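You operate a simulated robot arm through the tools that you are given. There is no shell and no other tool.

The job below is to be done with a simulated robot arm. You get a single attempt, and the scene is never put back.

## Task
Move the plain white mug onto the blue mat and wipe up the cup ring under it.
Fine: use the red cloth and put it back; after the wiping, lay the orange teaspoon on the mat beside the mug; crack nothing. Set down upright: plain white mug. What is to be rubbed or washed off counts as gone when no trace of it is left.
Where things are to end (x, y in the base frame): plain white mug within 0.04 m of [0.32, -0.74]; orange teaspoon within 0.025 m of [0.26, -0.81].

It is judged by the outcome, as a careful person would: the job done as asked, and still so three seconds after it is handed in. It fails if anything else is knocked over, pushed out of place, dropped, spilled or broken. Flat cloth is picked up by pressing the open fingertips on it (5 to 10 N) and closing them slowly along it; thin cloth reads only 2 to 8 mm in the jaws.

## Robot
A 7-joint arm with a two-finger parallel gripper, fixed in place. Base frame: the origin is on the floor under the middle of its stand, x ahead of it, y to its left, z up; the work surface is at about z = 0.75. Units: m, degrees, N and s.
It reaches about 1.147 m from its shoulder. Its first joint turns from -166.0 to 166.0 degrees. Payload 3.43 kg.
The tool frame sits at the grasp point between the pads (the TCP): z along the fingers, y along the line on which they close. The tips reach 0.03 m beyond it. The gripper opens to 0.094 m. The fingers are 0.028 m wide and 0.01 m thick; the gripper's body (0.05 by 0.096 m) begins 0.055 m behind the TCP.
Orientation is that of the tool frame in the base frame, as [roll, pitch, yaw] about the fixed x, y, z axes, in that order (R = Rz(yaw) Ry(pitch) Rx(roll)). With the fingers straight down and closing along the base's y, the tool's x points along the base's -x, its y along +y and its z along -z.

## Interface
- The arm moves only by the tool nudge_tool. Its argument "motion" is a list of rows, each a list of 7 numbers: the shift along the tool's x, y, z in m, then the turn, a rotation vector about the tool's x, y, z in degrees, then the finger opening in m, from 0 to 0.094. In form: [[x, y, z, wx, wy, wz, hand], ...]. A call has 1 to 20 rows; each row shifts and turns the commanded pose from where the row before left it, along the tool's axes as they then stand. Each row takes 0.2 s and may step no farther than 0.05 m and 8.6 degrees from the row before; otherwise, or with a gripper value out of range, the whole call is refused. Where a pose cannot be reached the arm comes as near as it can. A force on the tool above 40 N (or 10 N above the force at the start of the call, whichever is more), or a blocked arm, ends the call early, and 0.2 s more pass. The fingers move at their own pace (about 0.045 m/s each) and stop on an object; they squeeze with about 25 N. The grip force told is the motor's: it shows also when the fingers shut on nothing. Time passes only in rows, and 0.2 s behind the last, so rows that do not move let the fingers close. It gives the time, the measured TCP pose, the force on the tool (base axes), the opening and the grip force at its end, in the units of the frame above (readings bear some noise), with the torque about the TCP (base axes, N m) and any sound that the robot's microphone picked up.
- Cameras (640 x 400 px; columns grow to the right, rows downward): "scene" is fixed at [0.3987, 0.6504, 1.507]; the picture's right is [-1.00, -0.04, 0.00], its down [-0.02, 0.51, -0.86] and it looks along [0.03, -0.86, -0.51] (base axes); focal length 363 px, centre (320, 200). "wrist" rides on the gripper at [0.076, 0.014, -0.103] in the tool frame; the picture's right is [-0.18, 0.98, 0.00], its down [-0.75, -0.14, -0.64] and it looks along [-0.63, -0.12, 0.77] (tool axes); focal length 243 px, centre (320, 200). There is no depth. A picture from a camera that has moved, and an enlarged one, comes with that camera's place and axes in the base frame and with its lens.
- get_image(camera): a new picture of that camera. No time passes.
- close_up(camera, box): a new picture of the part [left, top, right, bottom] of that camera's present view, enlarged. No time passes.
- finish_job(): hands the job in; it is judged then, once.

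Places have to be worked out from the pictures, the camera data and where the tool is seen. Open the gripper and draw the arm clear of the work before you hand the job in, unless the task says otherwise.

The tools are called after ">>>" as a command line: name --pt "numbers of a row" for each row, then --argument value for the rest, lists and objects as JSON in quotes. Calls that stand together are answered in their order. nudge_tool: Moves the arm, as the interface text tells. Its arguments: {"type":"object","properties":{"motion":{"type":"array","items":{"type":"array","items":{"type":"number"}}}},"required":["motion"]} The other tools are called the same way: get_image (camera) takes a picture; close_up (camera, box) takes an enlarged picture of a part of a camera's view; finish_job () hands the job in.

At the start:

```text
time_s: 0.0
ee_pos: [0.2427, -0.6347, 1.0075]
ee_rot: [-179.9, 0.0, -180.0]
contact_force: [0.2, -0.7, 1.1]
torque: [-0.03, -0.01, -0.02]
grip_width: 0.0938
grasp_force: 0.0
```

scene: 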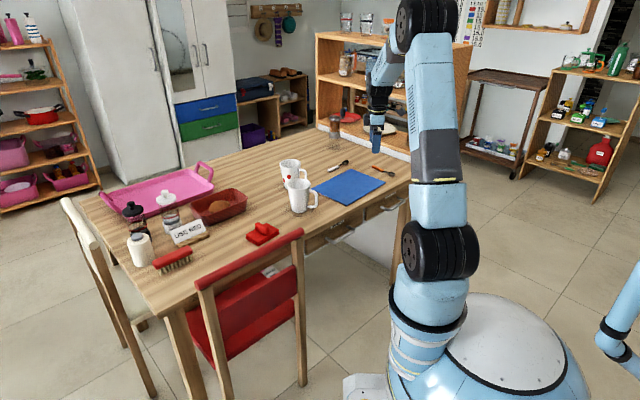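
wrist: 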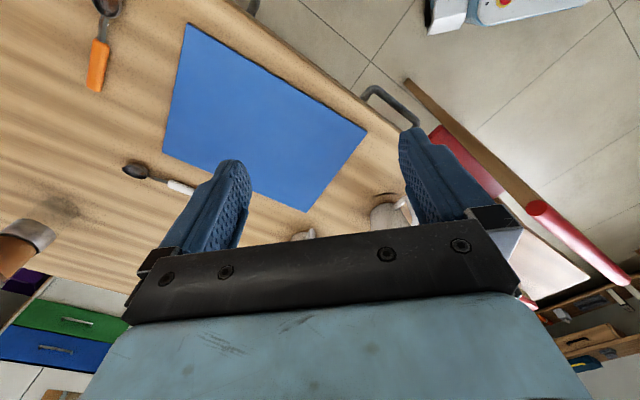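

I start by looking closely at the table: the mugs, the mat, the spoons and the red cloth need to be told apart.

>>> close_up --camera "scene" --box '[230, 130, 430, 255]'

>>> close_up --camera "scene" --box '[90, 160, 290, 285]'

>>> close_up --camera "scene" --box '[270, 145, 350, 195]'

```text
3.20 times, centred on (330, 192) of scene
camera zoom: at [0.3987, 0.6504, 1.507], right [-1.0, -0.04, 0.0], down [-0.02, 0.51, -0.86], along [0.03, -0.86, -0.51], focal length 1162 px, centre (288, 224)
```

zoom: 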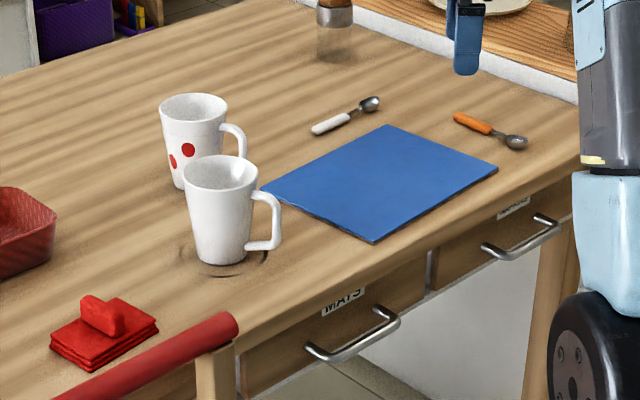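

```text
3.20 times, centred on (190, 222) of scene
camera zoom: at [0.3987, 0.6504, 1.507], right [-1.0, -0.04, 0.0], down [-0.02, 0.51, -0.86], along [0.03, -0.86, -0.51], focal length 1162 px, centre (736, 128)
```

zoom: 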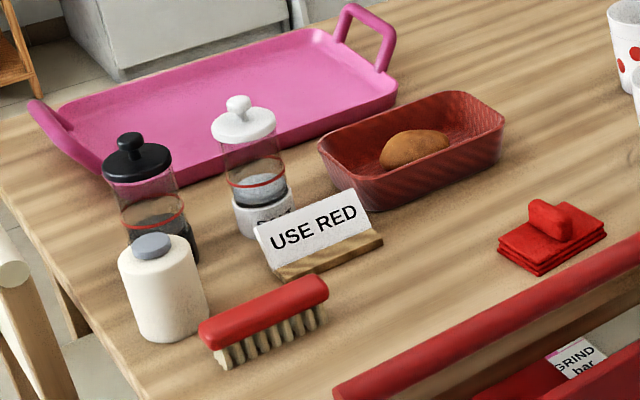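

```text
8.00 times, centred on (310, 170) of scene
camera zoom: at [0.3987, 0.6504, 1.507], right [-1.0, -0.04, 0.0], down [-0.02, 0.51, -0.86], along [0.03, -0.86, -0.51], focal length 2905 px, centre (400, 440)
```

zoom: 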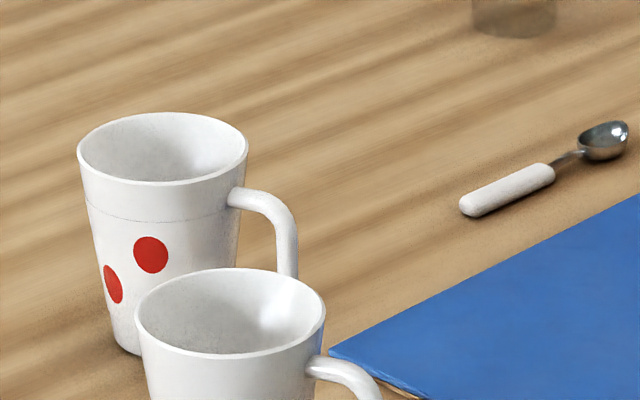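

The plain mug seems to stand at about (0.525, -0.553), with the dotted one behind it at about (0.58, -0.73). I enlarge the cloth, the mug ring and the spoons further.

>>> close_up --camera "scene" --box '[240, 212, 290, 252]'

>>> close_up --camera "scene" --box '[275, 170, 335, 220]'

>>> close_up --camera "scene" --box '[360, 155, 410, 190]'

>>> close_up --camera "wrist" --box '[0, 0, 240, 220]'

```text
10.00 times, centred on (265, 232) of scene
camera zoom: at [0.3987, 0.6504, 1.507], right [-1.0, -0.04, 0.0], down [-0.02, 0.51, -0.86], along [0.03, -0.86, -0.51], focal length 3632 px, centre (870, -120)
```

zoom: 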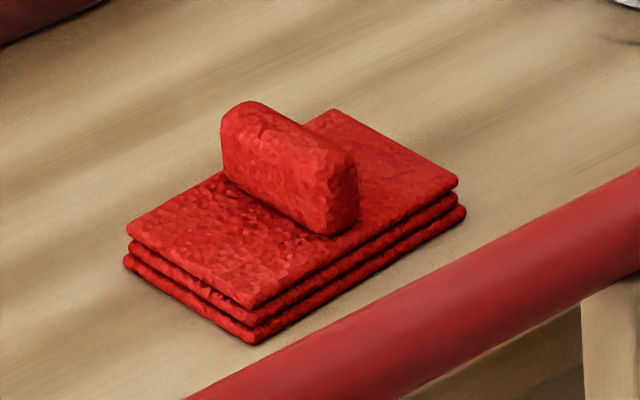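

```text
8.00 times, centred on (305, 195) of scene
camera zoom: at [0.3987, 0.6504, 1.507], right [-1.0, -0.04, 0.0], down [-0.02, 0.51, -0.86], along [0.03, -0.86, -0.51], focal length 2905 px, centre (440, 240)
```

zoom: 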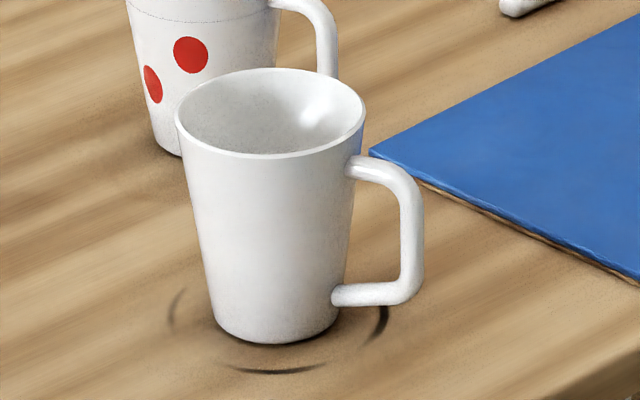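

```text
11.43 times, centred on (385, 172) of scene
camera zoom: at [0.3987, 0.6504, 1.507], right [-1.0, -0.04, 0.0], down [-0.02, 0.51, -0.86], along [0.03, -0.86, -0.51], focal length 4150 px, centre (-423, 514)
```

zoom: 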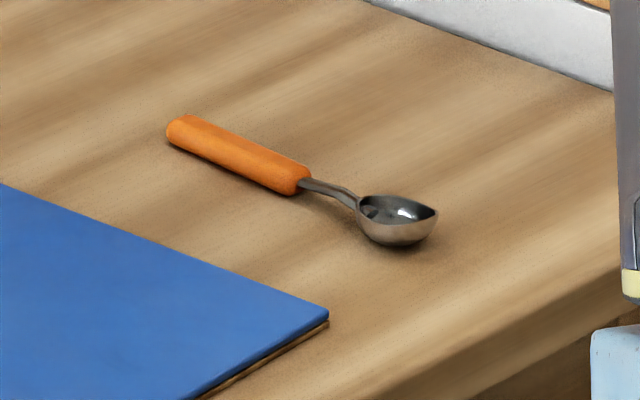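

```text
1.82 times, centred on (120, 110) of wrist
camera zoom: at [0.1662, -0.6189, 1.112], right [0.18, 0.98, 0.0], down [0.75, -0.14, 0.64], along [0.63, -0.12, -0.77], focal length 441 px, centre (684, 364)
```

zoom: 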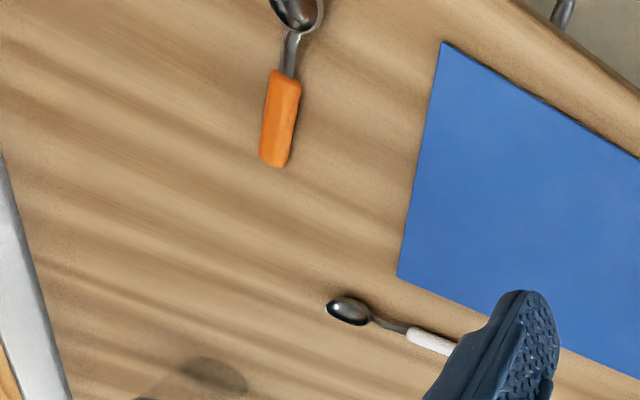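

The red cloth is a folded pad with an upright red grip block on it; the front mug is the plain one. I move the arm at a safe height to look at the mug and its ring from the wrist camera.

>>> nudge_tool --pt "-0.02 0.021 0 0 0 0 0.094" --pt "-0.031 0.0315 0 0 0 0 0.094" --pt "-0.031 0.0315 0 0 0 0 0.094" --pt "-0.031 0.031 0 0 0 0 0.094" --pt "0 0 0 0 0 0 0.094"

>>> get_image --camera "wrist"

>>> get_image --camera "scene"

```text
time_s: 1.2
ee_pos: [0.3554, -0.5189, 1.008]
ee_rot: [-179.9, 0.0, -180.0]
contact_force: [-1.6, 0.8, 0.1]
torque: [-0.02, 0.0, 0.01]
grip_width: 0.0941
grasp_force: 0.1
```

```text
taken
camera wrist: at [0.2791, -0.5045, 1.112], right [0.18, 0.98, 0.0], down [0.75, -0.14, 0.64], along [0.63, -0.12, -0.77], focal length 243 px, centre (320, 200)
```

wrist: 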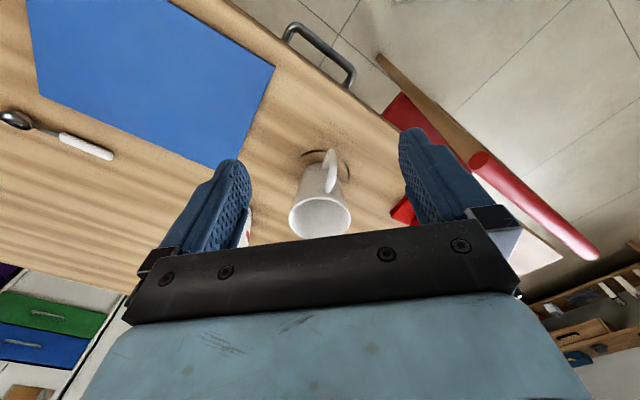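

```text
taken
```

scene: 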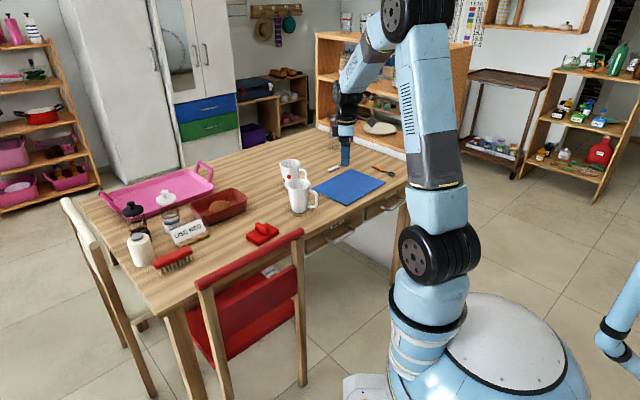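

The mug is seen in the gap between the fingers with its handle pointing toward the robot (-x). I enlarge that view to fix the rim and ring.

>>> close_up --camera "wrist" --box '[270, 130, 370, 245]'

>>> close_up --camera "wrist" --box '[230, 120, 430, 245]'

```text
3.48 times, centred on (320, 188) of wrist
camera zoom: at [0.2791, -0.5045, 1.112], right [0.18, 0.98, 0.0], down [0.75, -0.14, 0.64], along [0.63, -0.12, -0.77], focal length 844 px, centre (320, 244)
```

zoom: 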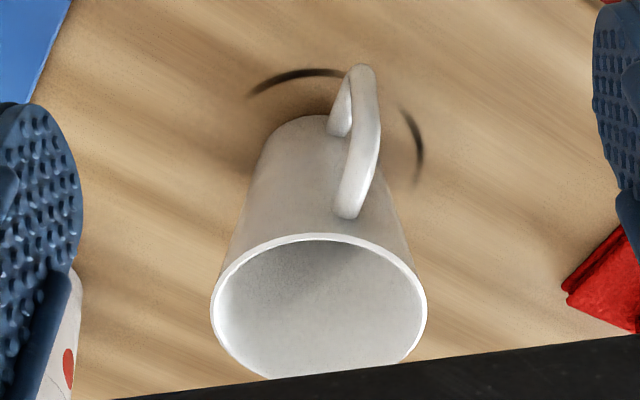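

```text
3.20 times, centred on (330, 182) of wrist
camera zoom: at [0.2791, -0.5045, 1.112], right [0.18, 0.98, 0.0], down [0.75, -0.14, 0.64], along [0.63, -0.12, -0.77], focal length 776 px, centre (288, 256)
```

zoom: 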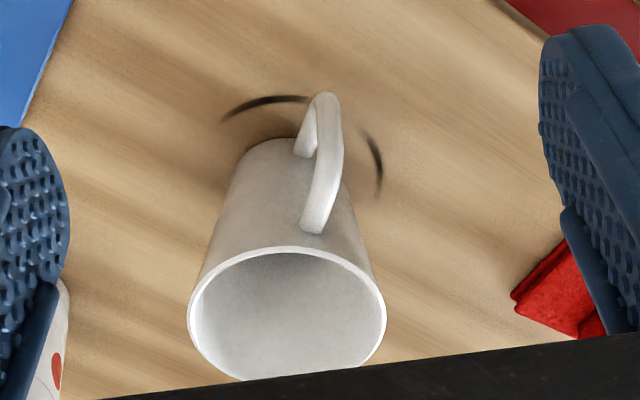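

Ring points fit a circle centred at about (0.523, -0.552) with radius 0.053, the mug stands on its centre, the rim is at z ≈ 0.854 with radius about 0.045 and its wall slopes about 7°. I go over the +y rim wall with a 7° tilt to match the wall, staying high, and look.

>>> nudge_tool --pt "-0.042 0.0022 0 0 0 0 0.06" --pt "-0.042 0.0022 0 0 0 0 0.06" --pt "-0.042 0.0022 0.02 0 0 0 0.06" --pt "-0.0416 0.0022 0.04 0 0 0 0.06" --pt "0 0 0 7 0 0 0.06" --pt "0 0 0 0 0 0 0.06"

>>> get_image --camera "wrist"

>>> close_up --camera "scene" --box '[260, 130, 360, 220]'

```text
refused: row 4 steps farther than a row can; nothing moved
```

```text
taken
camera wrist: at [0.2791, -0.5045, 1.112], right [0.18, 0.98, 0.0], down [0.75, -0.14, 0.64], along [0.63, -0.12, -0.77], focal length 243 px, centre (320, 200)
```

wrist: 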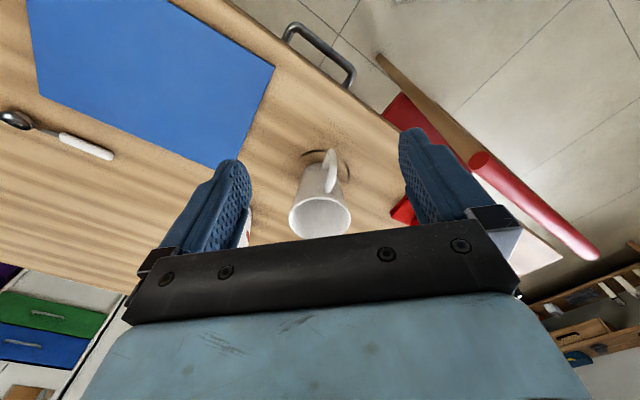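

```text
4.44 times, centred on (310, 175) of scene
camera zoom: at [0.3987, 0.6504, 1.507], right [-1.0, -0.04, 0.0], down [-0.02, 0.51, -0.86], along [0.03, -0.86, -0.51], focal length 1614 px, centre (364, 311)
```

zoom: 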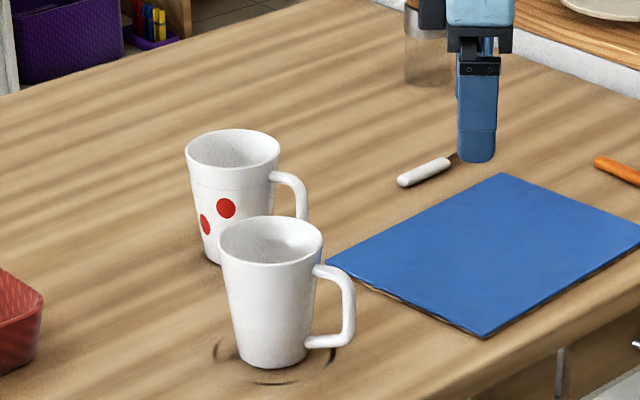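

The call was refused for one step being too long, so nothing moved. I send the same path in shorter steps.

>>> nudge_tool --pt "-0.03 0.0018 0 0 0 0 0.06" --pt "-0.035 0.0018 0 0 0 0 0.06" --pt "-0.035 0.0018 0.015 0 0 0 0.06" --pt "-0.035 0.0018 0.025 0 0 0 0.06" --pt "-0.0326 0.0018 0.02 0 0 0 0.06" --pt "0 0 0 7 0 0 0.06" --pt "0 0 0 0 0 0 0.06"

>>> get_image --camera "wrist"

>>> close_up --camera "scene" --box '[260, 130, 360, 220]'

```text
time_s: 2.8
ee_pos: [0.523, -0.5075, 0.9482]
ee_rot: [-172.9, 0.0, 180.0]
contact_force: [0.6, 0.3, 1.0]
torque: [0.01, -0.02, 0.03]
grip_width: 0.0601
grasp_force: 0.1
```

```text
taken
camera wrist: at [0.4466, -0.4812, 1.0491], right [0.18, 0.98, -0.12], down [0.75, -0.06, 0.65], along [0.63, -0.21, -0.75], focal length 243 px, centre (320, 200)
```

wrist: 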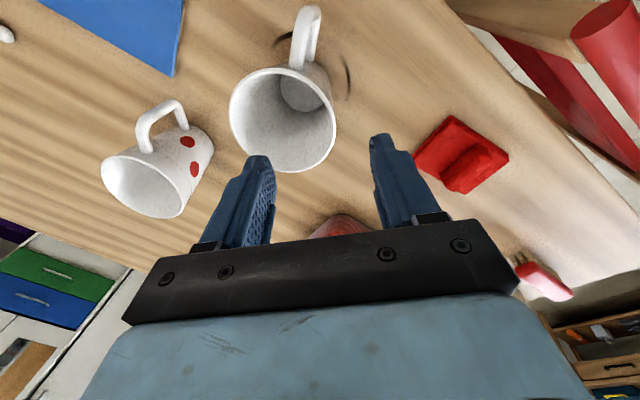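

```text
4.44 times, centred on (310, 175) of scene
camera zoom: at [0.3987, 0.6504, 1.507], right [-1.0, -0.04, 0.0], down [-0.02, 0.51, -0.86], along [0.03, -0.86, -0.51], focal length 1614 px, centre (364, 311)
```

zoom: 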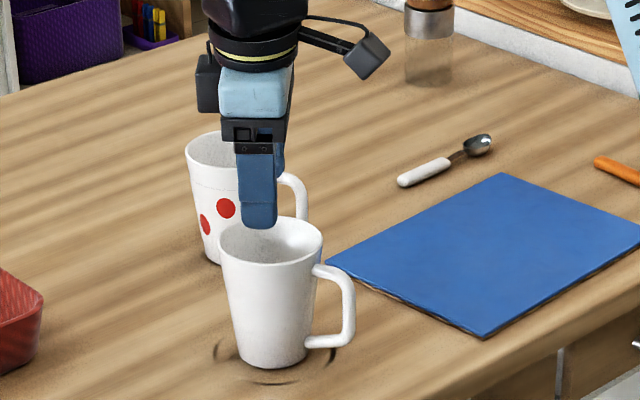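

The wrist view puts the rim centre at about (0.521, -0.551), and its +y edge at y ≈ -0.505, straight under the TCP. I descend straight down in slow steps, one finger inside and one outside the wall, and check before closing.

>>> nudge_tool --pt "0.001 0.003 0.03 0 0 0 0.06" --pt "0.001 0.003 0.03 0 0 0 0.06" --pt "0 0.002 0.02 0 0 0 0.06" --pt "0 0.0012 0.01 0 0 0 0.06" --pt "0 0 0 0 0 0 0.06"

>>> get_image --camera "wrist"

>>> close_up --camera "scene" --box '[270, 150, 340, 220]'

```text
time_s: 4.0
ee_pos: [0.5204, -0.5111, 0.8589]
ee_rot: [-172.9, 0.0, -180.0]
contact_force: [-0.5, 0.2, 0.7]
torque: [0.01, -0.05, 0.01]
grip_width: 0.0601
grasp_force: 0.0
```

```text
taken
camera wrist: at [0.4438, -0.4841, 0.9598], right [0.18, 0.98, -0.12], down [0.75, -0.06, 0.65], along [0.63, -0.21, -0.75], focal length 243 px, centre (320, 200)
```

wrist: 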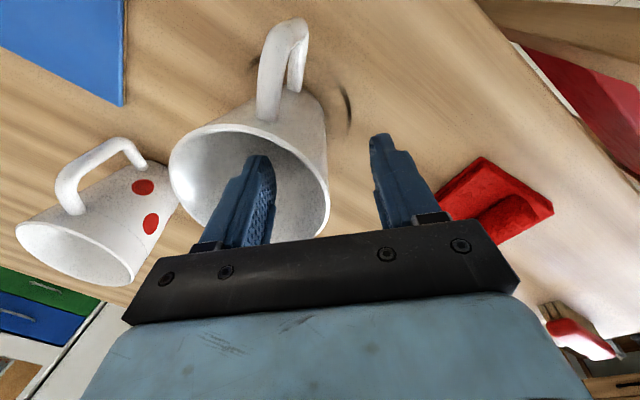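

```text
5.71 times, centred on (305, 185) of scene
camera zoom: at [0.3987, 0.6504, 1.507], right [-1.0, -0.04, 0.0], down [-0.02, 0.51, -0.86], along [0.03, -0.86, -0.51], focal length 2075 px, centre (406, 286)
```

zoom: 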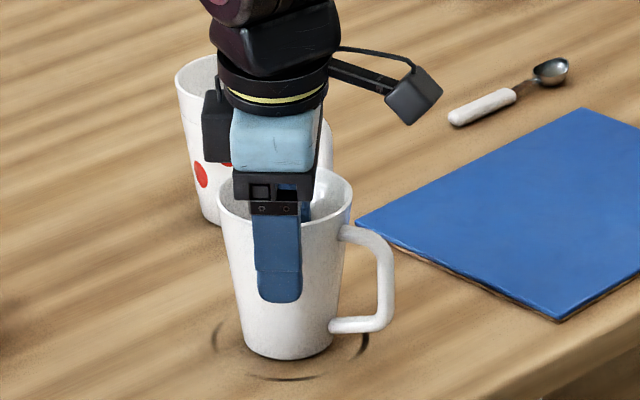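

The inner finger is inside the mug and the outer one outside. I enlarge the view to see how well the wall is centred between the pads.

>>> close_up --camera "wrist" --box '[220, 120, 420, 245]'

```text
3.20 times, centred on (320, 182) of wrist
camera zoom: at [0.4438, -0.4841, 0.9598], right [0.18, 0.98, -0.12], down [0.75, -0.06, 0.65], along [0.63, -0.21, -0.75], focal length 776 px, centre (320, 256)
```

zoom: 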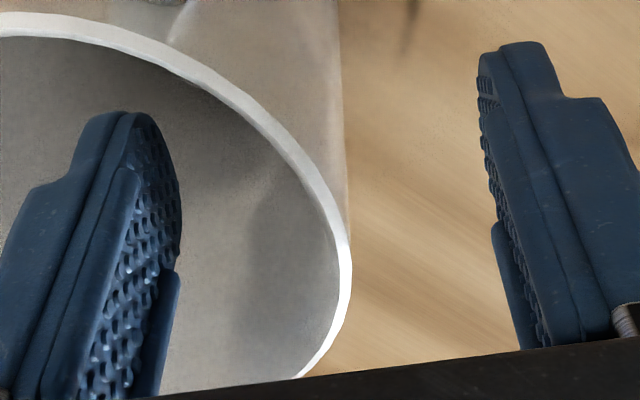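

The wall lies about 1 mm to the +y side of the pad middle, good enough. I go 13 mm deeper along the wall and close the fingers slowly.

>>> nudge_tool --pt "0 0.001 0.007 0 0 0 0.06" --pt "0 0 0.006 0 0 0 0.05" --pt "0 0 0 0 0 0 0.04" --pt "0 0 0 0 0 0 0.03" --pt "0 0 0 0 0 0 0.022" --pt "0 0 0 0 0 0 0.016" --pt "0 0 0 0 0 0 0.013" --pt "0 0 0 0 0 0 0.01"

>>> close_up --camera "wrist" --box '[220, 100, 420, 245]'

>>> close_up --camera "scene" --box '[270, 150, 340, 220]'

```text
time_s: 5.8
ee_pos: [0.522, -0.5112, 0.846]
ee_rot: [-173.0, 0.0, 180.0]
contact_force: [0.9, -0.9, 2.2]
torque: [-0.3, 0.09, -0.03]
grip_width: 0.0118
grasp_force: 24.8
```

```text
2.76 times, centred on (320, 172) of wrist
camera zoom: at [0.4448, -0.4847, 0.9467], right [0.18, 0.98, -0.12], down [0.75, -0.06, 0.65], along [0.63, -0.21, -0.75], focal length 669 px, centre (320, 276)
```

zoom: 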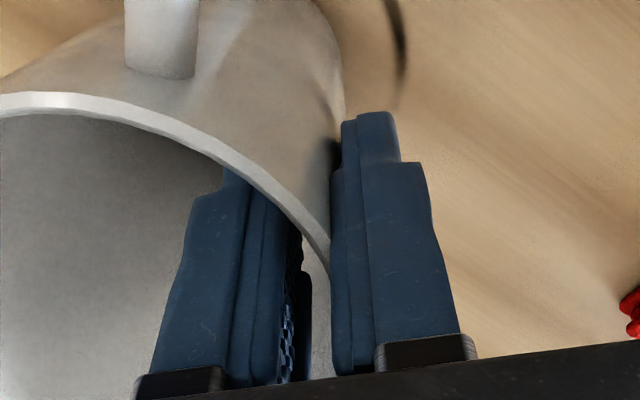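

```text
5.71 times, centred on (305, 185) of scene
camera zoom: at [0.3987, 0.6504, 1.507], right [-1.0, -0.04, 0.0], down [-0.02, 0.51, -0.86], along [0.03, -0.86, -0.51], focal length 2075 px, centre (406, 286)
```

zoom: 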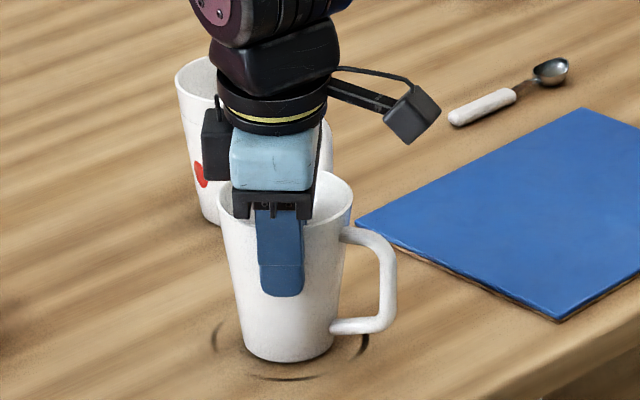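

The fingers grip the wall with 25 N. I lift slowly straight up and check the mug hangs upright.

>>> nudge_tool --pt "0 0 0 0 0 0 0.0" --pt "0 -0.0006 -0.005 0 0 0 0.0" --pt "0 -0.0012 -0.01 0 0 0 0.0" --pt "0 -0.0024 -0.02 0 0 0 0.0" --pt "0 -0.0024 -0.02 0 0 0 0.0" --pt "0 0 0 0 0 0 0.0"

>>> get_image --camera "wrist"

>>> close_up --camera "scene" --box '[270, 150, 340, 220]'

```text
time_s: 7.2
ee_pos: [0.5219, -0.5128, 0.9003]
ee_rot: [-172.9, 0.0, -180.0]
contact_force: [-0.2, 0.0, -4.3]
torque: [0.11, 0.0, 0.02]
grip_width: 0.0118
grasp_force: 25.1
```

```text
taken
camera wrist: at [0.4455, -0.4859, 1.0025], right [0.18, 0.98, -0.12], down [0.75, -0.06, 0.65], along [0.63, -0.21, -0.75], focal length 243 px, centre (320, 200)
```

wrist: 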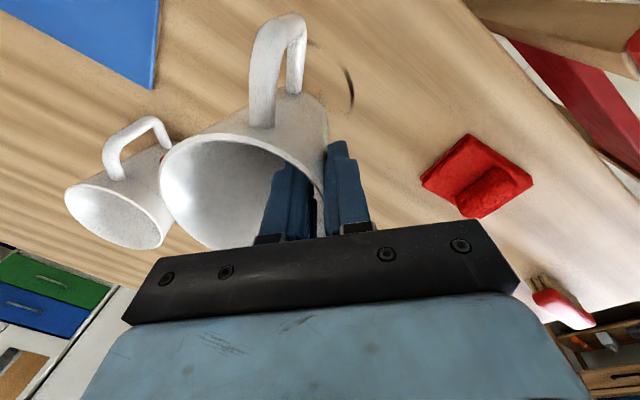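

```text
5.71 times, centred on (305, 185) of scene
camera zoom: at [0.3987, 0.6504, 1.507], right [-1.0, -0.04, 0.0], down [-0.02, 0.51, -0.86], along [0.03, -0.86, -0.51], focal length 2075 px, centre (406, 286)
```

zoom: 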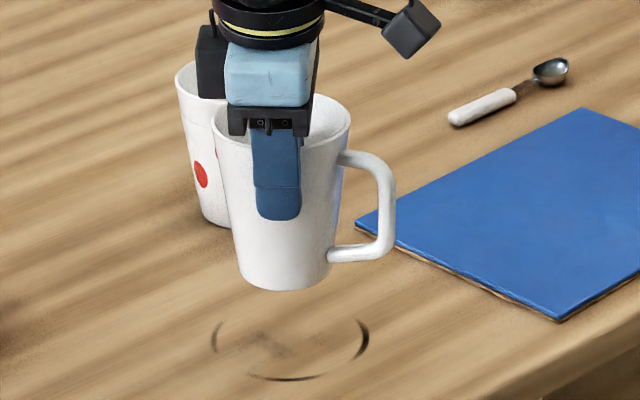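

The mug hangs upright with its weight in the grip, and the ring stays on the table as arcs. I carry the mug at this height over the mat toward (0.33, -0.73), keeping room for the spoon.

>>> nudge_tool --pt "0.0115 -0.0105 0.0013 0 0 0 0" --pt "0.0211 -0.0192 0.0024 0 0 0 0" --pt "0.0269 -0.0245 0.003 0 0 0 0" --pt "0.0269 -0.0245 0.003 0 0 0 0" --pt "0.0269 -0.0245 0.003 0 0 0 0" --pt "0.0269 -0.0245 0.003 0 0 0 0" --pt "0.023 -0.021 0.0026 0 0 0 0" --pt "0.0173 -0.0157 0.0019 0 0 0 0" --pt "0.0115 -0.0105 0.0013 0 0 0 0" --pt "0 0 0 0 0 0 0"

>>> get_image --camera "wrist"

>>> close_up --camera "scene" --box '[290, 120, 410, 220]'

```text
time_s: 9.4
ee_pos: [0.3306, -0.6894, 0.901]
ee_rot: [-172.9, 0.0, -180.0]
contact_force: [0.2, -0.5, -4.4]
torque: [0.14, -0.02, -0.01]
grip_width: 0.0118
grasp_force: 24.7
```

```text
taken
camera wrist: at [0.2536, -0.662, 1.0021], right [0.18, 0.98, -0.12], down [0.75, -0.06, 0.65], along [0.63, -0.21, -0.75], focal length 243 px, centre (320, 200)
```

wrist: 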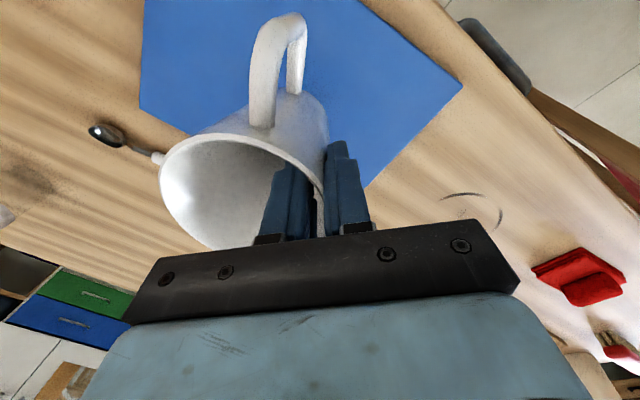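

```text
4.00 times, centred on (350, 170) of scene
camera zoom: at [0.3987, 0.6504, 1.507], right [-1.0, -0.04, 0.0], down [-0.02, 0.51, -0.86], along [0.03, -0.86, -0.51], focal length 1453 px, centre (200, 320)
```

zoom: 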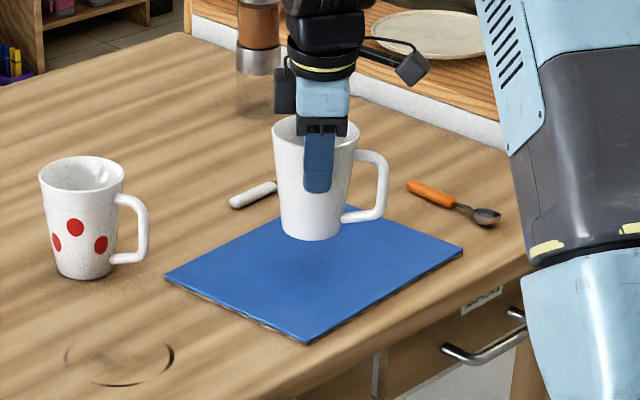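

The mug hangs over the mat at about (0.33, -0.73). I lower it, slowing down before the mat.

>>> nudge_tool --pt "0 0.0012 0.01 0 0 0 0" --pt "0 0.0012 0.01 0 0 0 0" --pt "0 0.0012 0.01 0 0 0 0" --pt "0 0.0008 0.007 0 0 0 0" --pt "0 0.0004 0.003 0 0 0 0" --pt "0 0 0 0 0 0 0"

>>> close_up --camera "scene" --box '[310, 130, 390, 200]'

```text
time_s: 10.8
ee_pos: [0.3295, -0.6878, 0.8598]
ee_rot: [-173.0, 0.0, -180.0]
contact_force: [0.0, -0.3, -3.6]
torque: [0.14, -0.01, 0.02]
grip_width: 0.012
grasp_force: 25.2
```

```text
5.71 times, centred on (350, 165) of scene
camera zoom: at [0.3987, 0.6504, 1.507], right [-1.0, -0.04, 0.0], down [-0.02, 0.51, -0.86], along [0.03, -0.86, -0.51], focal length 2075 px, centre (149, 400)
```

zoom: 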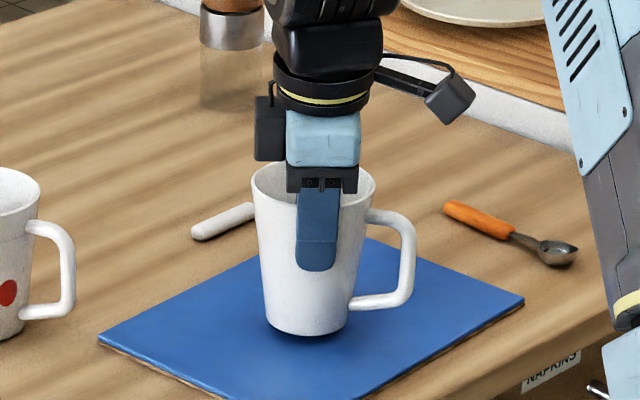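

The mug is still just above the mat (weight still in the grip). I lower in 2 mm steps until the weight comes off.

>>> nudge_tool --pt "0 0.0003 0.002 0 0 0 0" --pt "0 0.0003 0.002 0 0 0 0" --pt "0 0 0 0 0 0 0"

```text
time_s: 11.6
ee_pos: [0.3287, -0.6881, 0.8571]
ee_rot: [-173.0, 0.0, 180.0]
contact_force: [1.3, 0.1, -2.8]
torque: [0.1, -0.06, -0.02]
grip_width: 0.0119
grasp_force: 25.5
```

The load is starting to come off (2.8 N), so contact is beginning. I continue in 1.5 mm steps.

>>> nudge_tool --pt "0 0.0002 0.0015 0 0 0 0" --pt "0 0 0 0 0 0 0"

>>> close_up --camera "scene" --box '[315, 150, 385, 200]'

```text
time_s: 12.2
ee_pos: [0.3297, -0.6878, 0.8563]
ee_rot: [-173.0, 0.0, -179.9]
contact_force: [0.2, 0.8, -3.6]
torque: [0.13, -0.04, 0.02]
grip_width: 0.0118
grasp_force: 25.2
```

```text
8.00 times, centred on (350, 175) of scene
camera zoom: at [0.3987, 0.6504, 1.507], right [-1.0, -0.04, 0.0], down [-0.02, 0.51, -0.86], along [0.03, -0.86, -0.51], focal length 2905 px, centre (80, 400)
```

zoom: 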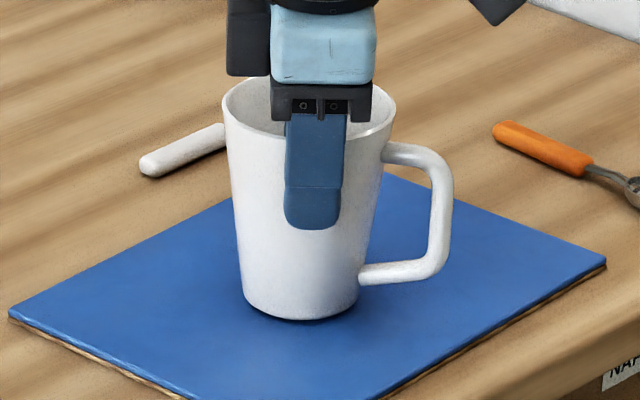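

Noise aside, the weight is still mostly in the hand. I continue down by small steps.

>>> nudge_tool --pt "0 0.0002 0.0015 0 0 0 0" --pt "0 0.0002 0.0015 0 0 0 0" --pt "0 0 0 0 0 0 0"

```text
time_s: 13.0
ee_pos: [0.3298, -0.6876, 0.8529]
ee_rot: [-172.9, 0.0, -180.0]
contact_force: [-1.1, 6.9, 15.0]
torque: [-0.17, 0.16, -0.1]
grip_width: 0.0115
grasp_force: 25.5
```

The mug is now firmly on the mat (15 N up). I ease up by 1 mm and then open the fingers slowly.

>>> nudge_tool --pt "0 -0.0001 -0.001 0 0 0 0" --pt "0 0 0 0 0 0 0"

>>> close_up --camera "scene" --box '[315, 150, 385, 200]'

```text
time_s: 13.6
ee_pos: [0.3288, -0.6893, 0.8535]
ee_rot: [-172.9, 0.0, 180.0]
contact_force: [1.3, 3.4, 13.8]
torque: [-0.37, -0.01, -0.02]
grip_width: 0.0119
grasp_force: 24.6
```

```text
8.00 times, centred on (350, 175) of scene
camera zoom: at [0.3987, 0.6504, 1.507], right [-1.0, -0.04, 0.0], down [-0.02, 0.51, -0.86], along [0.03, -0.86, -0.51], focal length 2905 px, centre (80, 400)
```

zoom: 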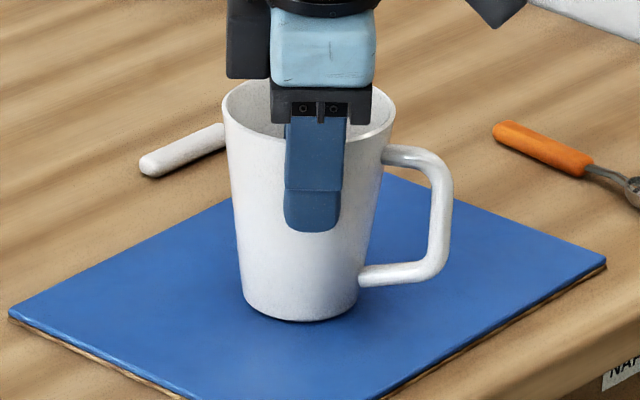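

Still 14 N of push; I ease another 1.5 mm and then open to a moderate gap so the inner finger does not reach the opposite wall.

>>> nudge_tool --pt "0 -0.0002 -0.0015 0 0 0 0" --pt "0 0 0 0 0 0 0.0" --pt "0 0 0 0 0 0 0.014" --pt "0 0 0 0 0 0 0.02" --pt "0 0 0 0 0 0 0.03" --pt "0 0 0 0 0 0 0.045" --pt "0 0 0 0 0 0 0.055" --pt "0 0 0 0 0 0 0.055"

>>> get_image --camera "wrist"

>>> close_up --camera "scene" --box '[315, 150, 385, 200]'

```text
time_s: 15.4
ee_pos: [0.3287, -0.6886, 0.8536]
ee_rot: [-172.9, 0.0, 180.0]
contact_force: [-1.0, -0.1, 0.7]
torque: [0.01, 0.03, -0.02]
grip_width: 0.0549
grasp_force: 0.0
```

```text
taken
camera wrist: at [0.2529, -0.6615, 0.9555], right [0.18, 0.98, -0.12], down [0.75, -0.06, 0.65], along [0.63, -0.21, -0.75], focal length 243 px, centre (320, 200)
```

wrist: 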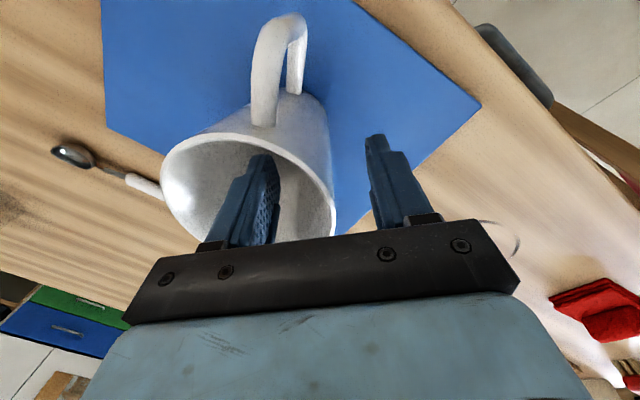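

```text
8.00 times, centred on (350, 175) of scene
camera zoom: at [0.3987, 0.6504, 1.507], right [-1.0, -0.04, 0.0], down [-0.02, 0.51, -0.86], along [0.03, -0.86, -0.51], focal length 2905 px, centre (80, 400)
```

zoom: 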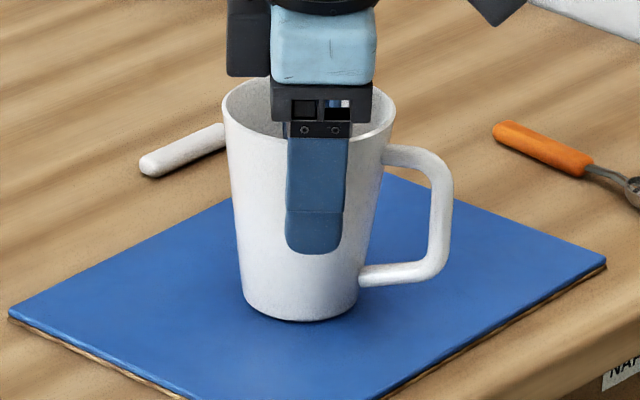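

The mug stands upright on the mat and is released. I withdraw straight up, take the tilt back out, and look at the ring site.

>>> nudge_tool --pt "0 -0.0018 -0.015 0 0 0 0.055" --pt "0 -0.0036 -0.03 0 0 0 0.055" --pt "0 -0.0042 -0.035 0 0 0 0.055" --pt "0 -0.0042 -0.035 0 0 0 0.055" --pt "0 0 -0.03 -7 0 0 0.055" --pt "0 0 0 0 0 0 0.055"

>>> get_image --camera "wrist"

>>> close_up --camera "scene" --box '[270, 130, 390, 220]'

>>> close_up --camera "scene" --box '[280, 190, 330, 220]'

```text
time_s: 16.8
ee_pos: [0.3304, -0.6828, 0.9993]
ee_rot: [180.0, 0.0, -180.0]
contact_force: [0.1, 0.8, -0.4]
torque: [0.01, 0.02, -0.03]
grip_width: 0.055
grasp_force: 0.1
```

```text
taken
camera wrist: at [0.253, -0.6676, 1.1029], right [0.18, 0.98, 0.0], down [0.75, -0.14, 0.64], along [0.63, -0.12, -0.77], focal length 243 px, centre (320, 200)
```

wrist: 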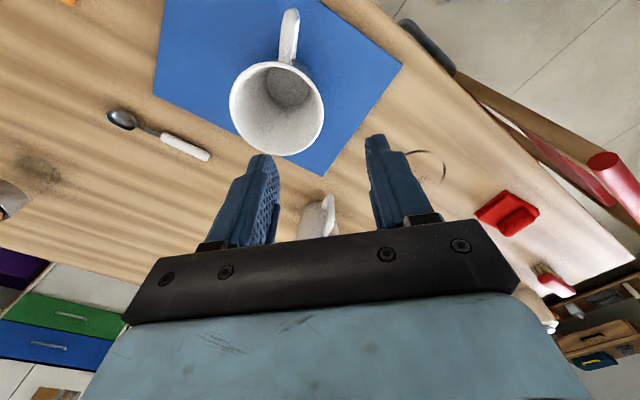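

```text
4.44 times, centred on (330, 175) of scene
camera zoom: at [0.3987, 0.6504, 1.507], right [-1.0, -0.04, 0.0], down [-0.02, 0.51, -0.86], along [0.03, -0.86, -0.51], focal length 1614 px, centre (276, 311)
```

zoom: 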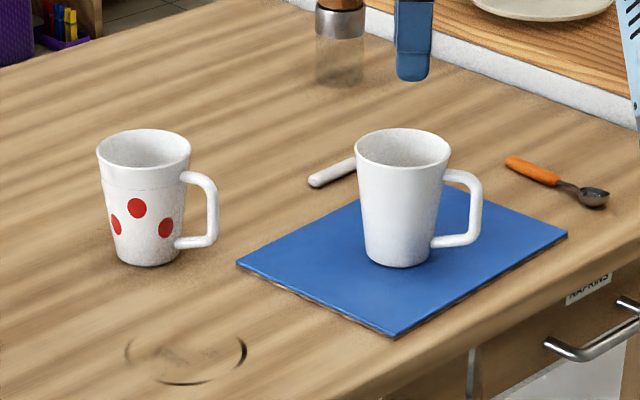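

```text
12.80 times, centred on (305, 205) of scene
camera zoom: at [0.3987, 0.6504, 1.507], right [-1.0, -0.04, 0.0], down [-0.02, 0.51, -0.86], along [0.03, -0.86, -0.51], focal length 4648 px, centre (512, 136)
```

zoom: 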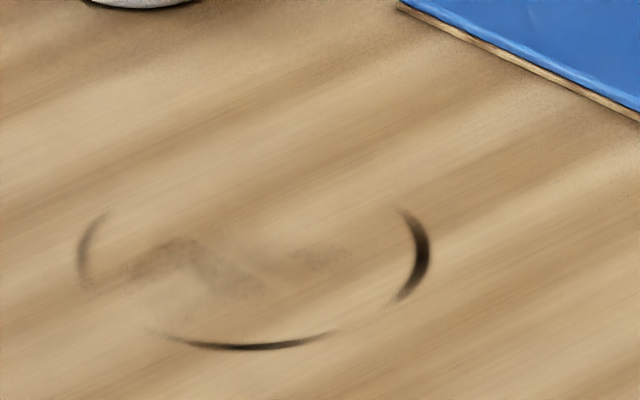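

The plain mug is on the mat at about (0.33, -0.727), and the ring (three arcs plus a faint smudge inside) is centred at about (0.525, -0.552) with radius 0.053. Next I travel high to look at the red cloth from the wrist camera.

>>> nudge_tool --pt "-0.0101 0.0336 0 0 0 0 0.055" --pt "-0.0141 0.0436 0 0 0 0 0.055" --pt "-0.0141 0.0436 0 0 0 0 0.055" --pt "-0.0141 0.0436 0 0 0 0 0.055" --pt "-0.0141 0.0436 0 0 0 0 0.055" --pt "-0.0141 0.0436 0 0 0 0 0.055" --pt "-0.0141 0.0436 0 0 0 0 0.055" --pt "-0.0141 0.0436 0 0 0 0 0.055" --pt "-0.004 0.01 0 0 0 0 0.055" --pt "0 0 0 0 0 0 0.055"

>>> get_image --camera "wrist"

>>> get_image --camera "scene"

```text
time_s: 19.0
ee_pos: [0.4423, -0.3339, 1.0009]
ee_rot: [-180.0, 0.0, -179.9]
contact_force: [0.6, 0.2, 0.5]
torque: [0.01, 0.03, 0.02]
grip_width: 0.0548
grasp_force: 0.2
```

```text
taken
camera wrist: at [0.3653, -0.3206, 1.1034], right [0.18, 0.98, 0.0], down [0.75, -0.14, 0.64], along [0.63, -0.12, -0.77], focal length 243 px, centre (320, 200)
```

wrist: 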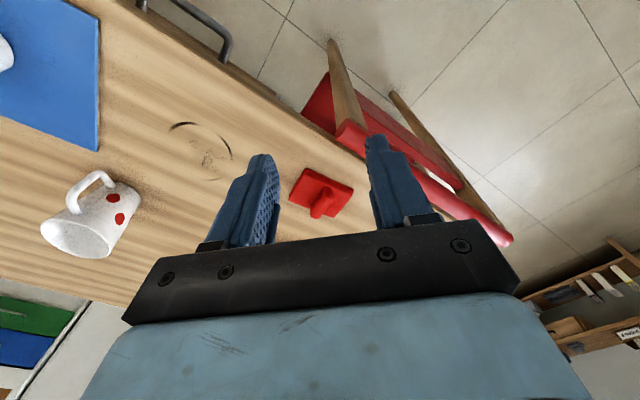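

```text
taken
```

scene: 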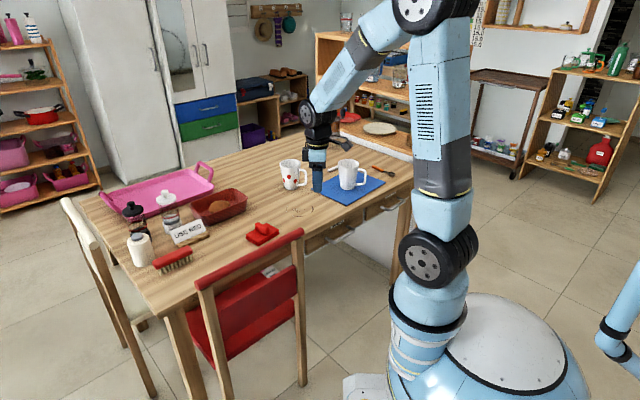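

The cloth is now in view between the fingers. I enlarge it to fix its centre and the direction of its grip block.

>>> close_up --camera "wrist" --box '[270, 140, 380, 240]'

>>> close_up --camera "wrist" --box '[130, 100, 270, 200]'

```text
4.00 times, centred on (325, 190) of wrist
camera zoom: at [0.3653, -0.3206, 1.1034], right [0.18, 0.98, 0.0], down [0.75, -0.14, 0.64], along [0.63, -0.12, -0.77], focal length 970 px, centre (300, 240)
```

zoom: 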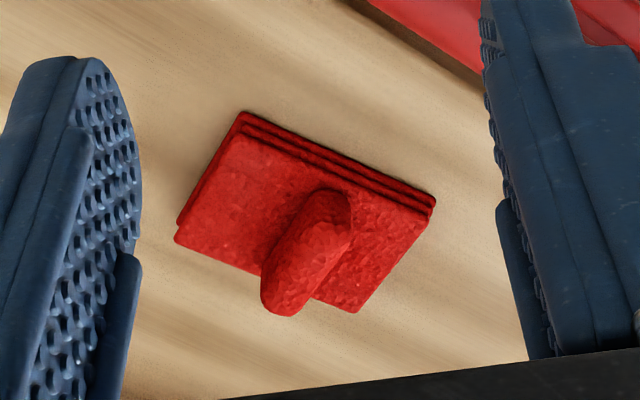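

```text
4.00 times, centred on (200, 150) of wrist
camera zoom: at [0.3653, -0.3206, 1.1034], right [0.18, 0.98, 0.0], down [0.75, -0.14, 0.64], along [0.63, -0.12, -0.77], focal length 970 px, centre (800, 400)
```

zoom: 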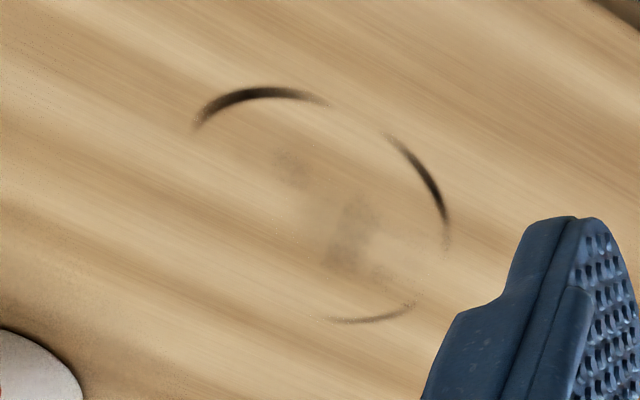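

Corner fits give the cloth centre at (0.639, -0.370), long side at 51°, pad about 15 mm thick and grip block top at z ≈ 0.788. I move above it at z ≈ 1.0 and turn the hand 39° so the fingers close across the block.

>>> nudge_tool --pt "-0.03 -0.006 0 0 0 0 0.055" --pt "-0.0425 -0.008 0 0 0 0 0.06" --pt "-0.0425 -0.008 0 0 0 0 0.06" --pt "-0.0425 -0.008 0 0 0 0 0.06" --pt "-0.039 -0.0064 0 0 0 0 0.06" --pt "0 0 0 0 0 7.8 0.06" --pt "0 0 0 0 0 7.8 0.06" --pt "0 0 0 0 0 7.8 0.06" --pt "0 0 0 0 0 7.8 0.06" --pt "0 0 0 0 0 7.8 0.06" --pt "0 0 0.05 0 0 0 0.06" --pt "0 0 0.05 0 0 0 0.06" --pt "0 0 0 0 0 0 0.06"

>>> get_image --camera "wrist"

>>> close_up --camera "scene" --box '[220, 170, 320, 260]'

```text
time_s: 21.8
ee_pos: [0.6389, -0.3734, 0.8982]
ee_rot: [180.0, 0.0, 141.0]
contact_force: [-0.5, -0.4, 0.4]
torque: [-0.01, -0.01, -0.01]
grip_width: 0.0601
grasp_force: 0.0
```

```text
taken
camera wrist: at [0.5894, -0.3138, 1.0018], right [0.76, 0.65, 0.0], down [0.5, -0.58, 0.64], along [0.42, -0.49, -0.77], focal length 243 px, centre (320, 200)
```

wrist: 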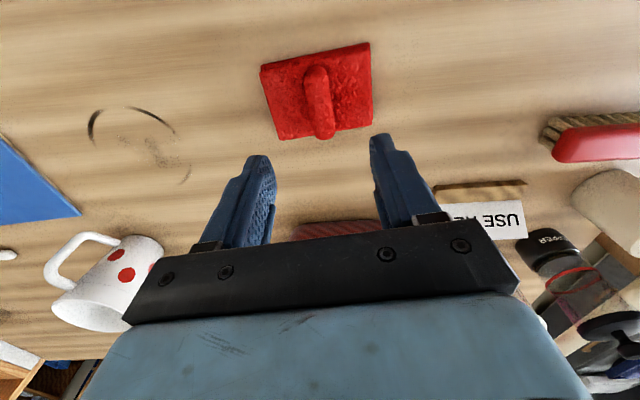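

```text
4.44 times, centred on (270, 215) of scene
camera zoom: at [0.3987, 0.6504, 1.507], right [-1.0, -0.04, 0.0], down [-0.02, 0.51, -0.86], along [0.03, -0.86, -0.51], focal length 1614 px, centre (542, 133)
```

zoom: 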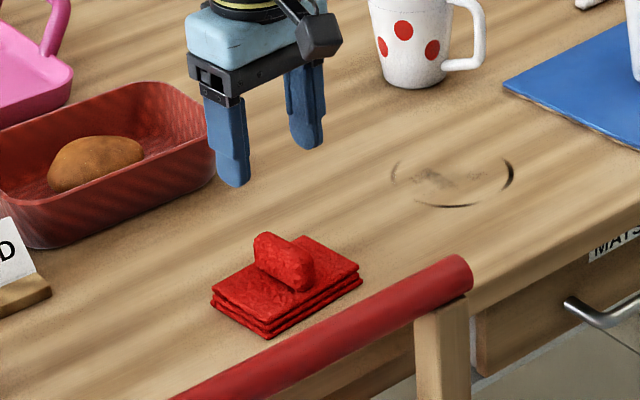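

The hand is above the cloth, fingers straddling the block direction. I enlarge to check centring before going down.

>>> close_up --camera "wrist" --box '[240, 30, 400, 190]'

```text
2.50 times, centred on (320, 110) of wrist
camera zoom: at [0.5894, -0.3138, 1.0018], right [0.76, 0.65, 0.0], down [0.5, -0.58, 0.64], along [0.42, -0.49, -0.77], focal length 606 px, centre (320, 425)
```

zoom: 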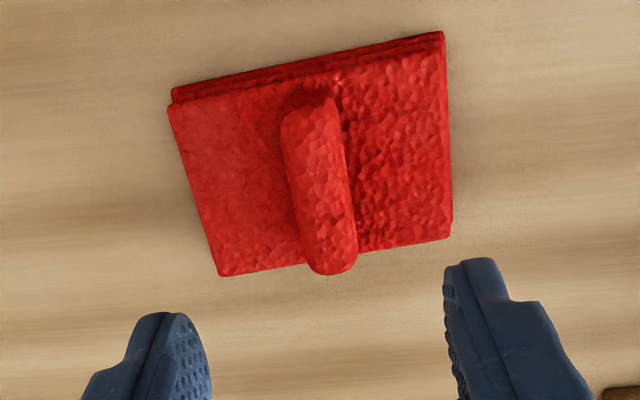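

The block lies within 1–2 mm of the finger mid-plane. I shift slightly and descend to put the fingertips just above the pad's top.

>>> nudge_tool --pt "0.004 0.0015 0.03 0 0 0 0.06" --pt "0 0 0.03 0 0 0 0.06" --pt "0 0 0.02 0 0 0 0.06" --pt "0 0 0.01 0 0 0 0.06" --pt "0 0 0.005 0 0 0 0.06" --pt "0 0 0 0 0 0 0.06"

>>> get_image --camera "wrist"

>>> close_up --camera "scene" --box '[230, 190, 310, 260]'

```text
time_s: 23.2
ee_pos: [0.6376, -0.3679, 0.8028]
ee_rot: [180.0, 0.1, 141.0]
contact_force: [-0.5, -0.1, 0.4]
torque: [0.02, -0.01, -0.02]
grip_width: 0.06
grasp_force: 0.1
```

```text
taken
camera wrist: at [0.5866, -0.309, 0.9072], right [0.76, 0.65, 0.0], down [0.5, -0.58, 0.64], along [0.42, -0.49, -0.77], focal length 243 px, centre (320, 200)
```

wrist: 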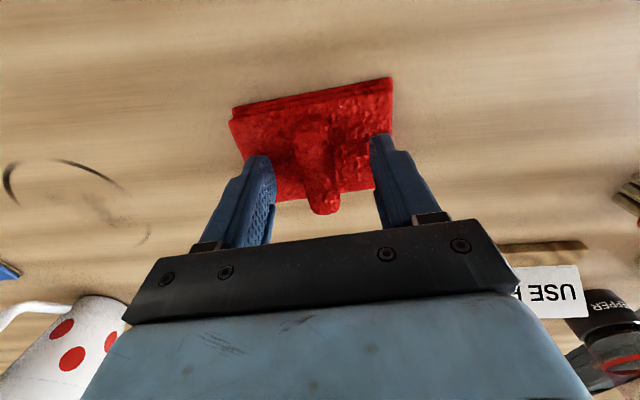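

```text
5.71 times, centred on (270, 225) of scene
camera zoom: at [0.3987, 0.6504, 1.507], right [-1.0, -0.04, 0.0], down [-0.02, 0.51, -0.86], along [0.03, -0.86, -0.51], focal length 2075 px, centre (606, 57)
```

zoom: 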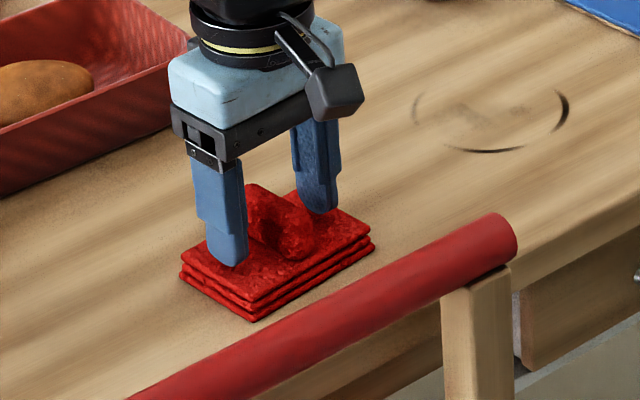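

The fingers straddle the block with tips just above the pad. I lower 4 mm more and close slowly on the block.

>>> nudge_tool --pt "0 0 0.004 0 0 0 0.06" --pt "0 0 0 0 0 0 0.05" --pt "0 0 0 0 0 0 0.04" --pt "0 0 0 0 0 0 0.032" --pt "0 0 0 0 0 0 0.026" --pt "0 0 0 0 0 0 0.02" --pt "0 0 0 0 0 0 0.014" --pt "0 0 0 0 0 0 0.008" --pt "0 0 0 0 0 0 0"

>>> close_up --camera "wrist" --box '[220, 60, 420, 245]'

>>> close_up --camera "scene" --box '[230, 190, 310, 260]'

```text
time_s: 25.2
ee_pos: [0.636, -0.3684, 0.8002]
ee_rot: [-179.9, -0.1, 141.0]
contact_force: [-0.1, 0.0, 0.4]
torque: [-0.02, -0.04, 0.0]
grip_width: 0.0233
grasp_force: 25.3
```

```text
2.16 times, centred on (320, 152) of wrist
camera zoom: at [0.5862, -0.3087, 0.9035], right [0.76, 0.65, 0.0], down [0.5, -0.58, 0.64], along [0.42, -0.49, -0.77], focal length 525 px, centre (320, 303)
```

zoom: 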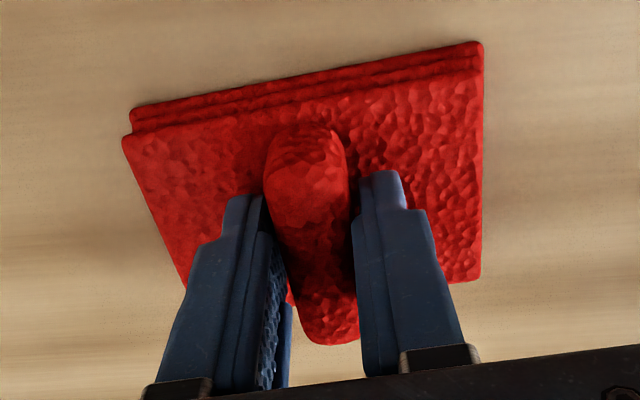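

```text
5.71 times, centred on (270, 225) of scene
camera zoom: at [0.3987, 0.6504, 1.507], right [-1.0, -0.04, 0.0], down [-0.02, 0.51, -0.86], along [0.03, -0.86, -0.51], focal length 2075 px, centre (606, 57)
```

zoom: 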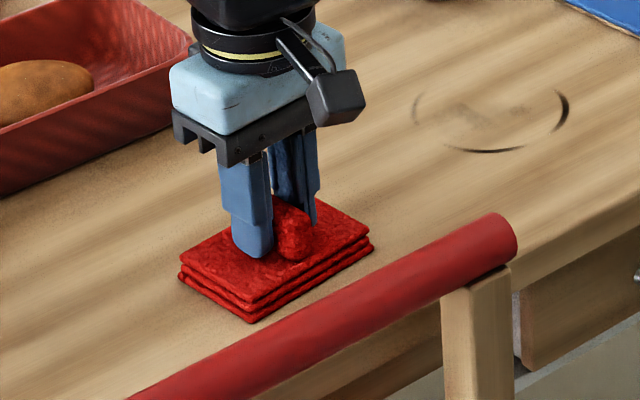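

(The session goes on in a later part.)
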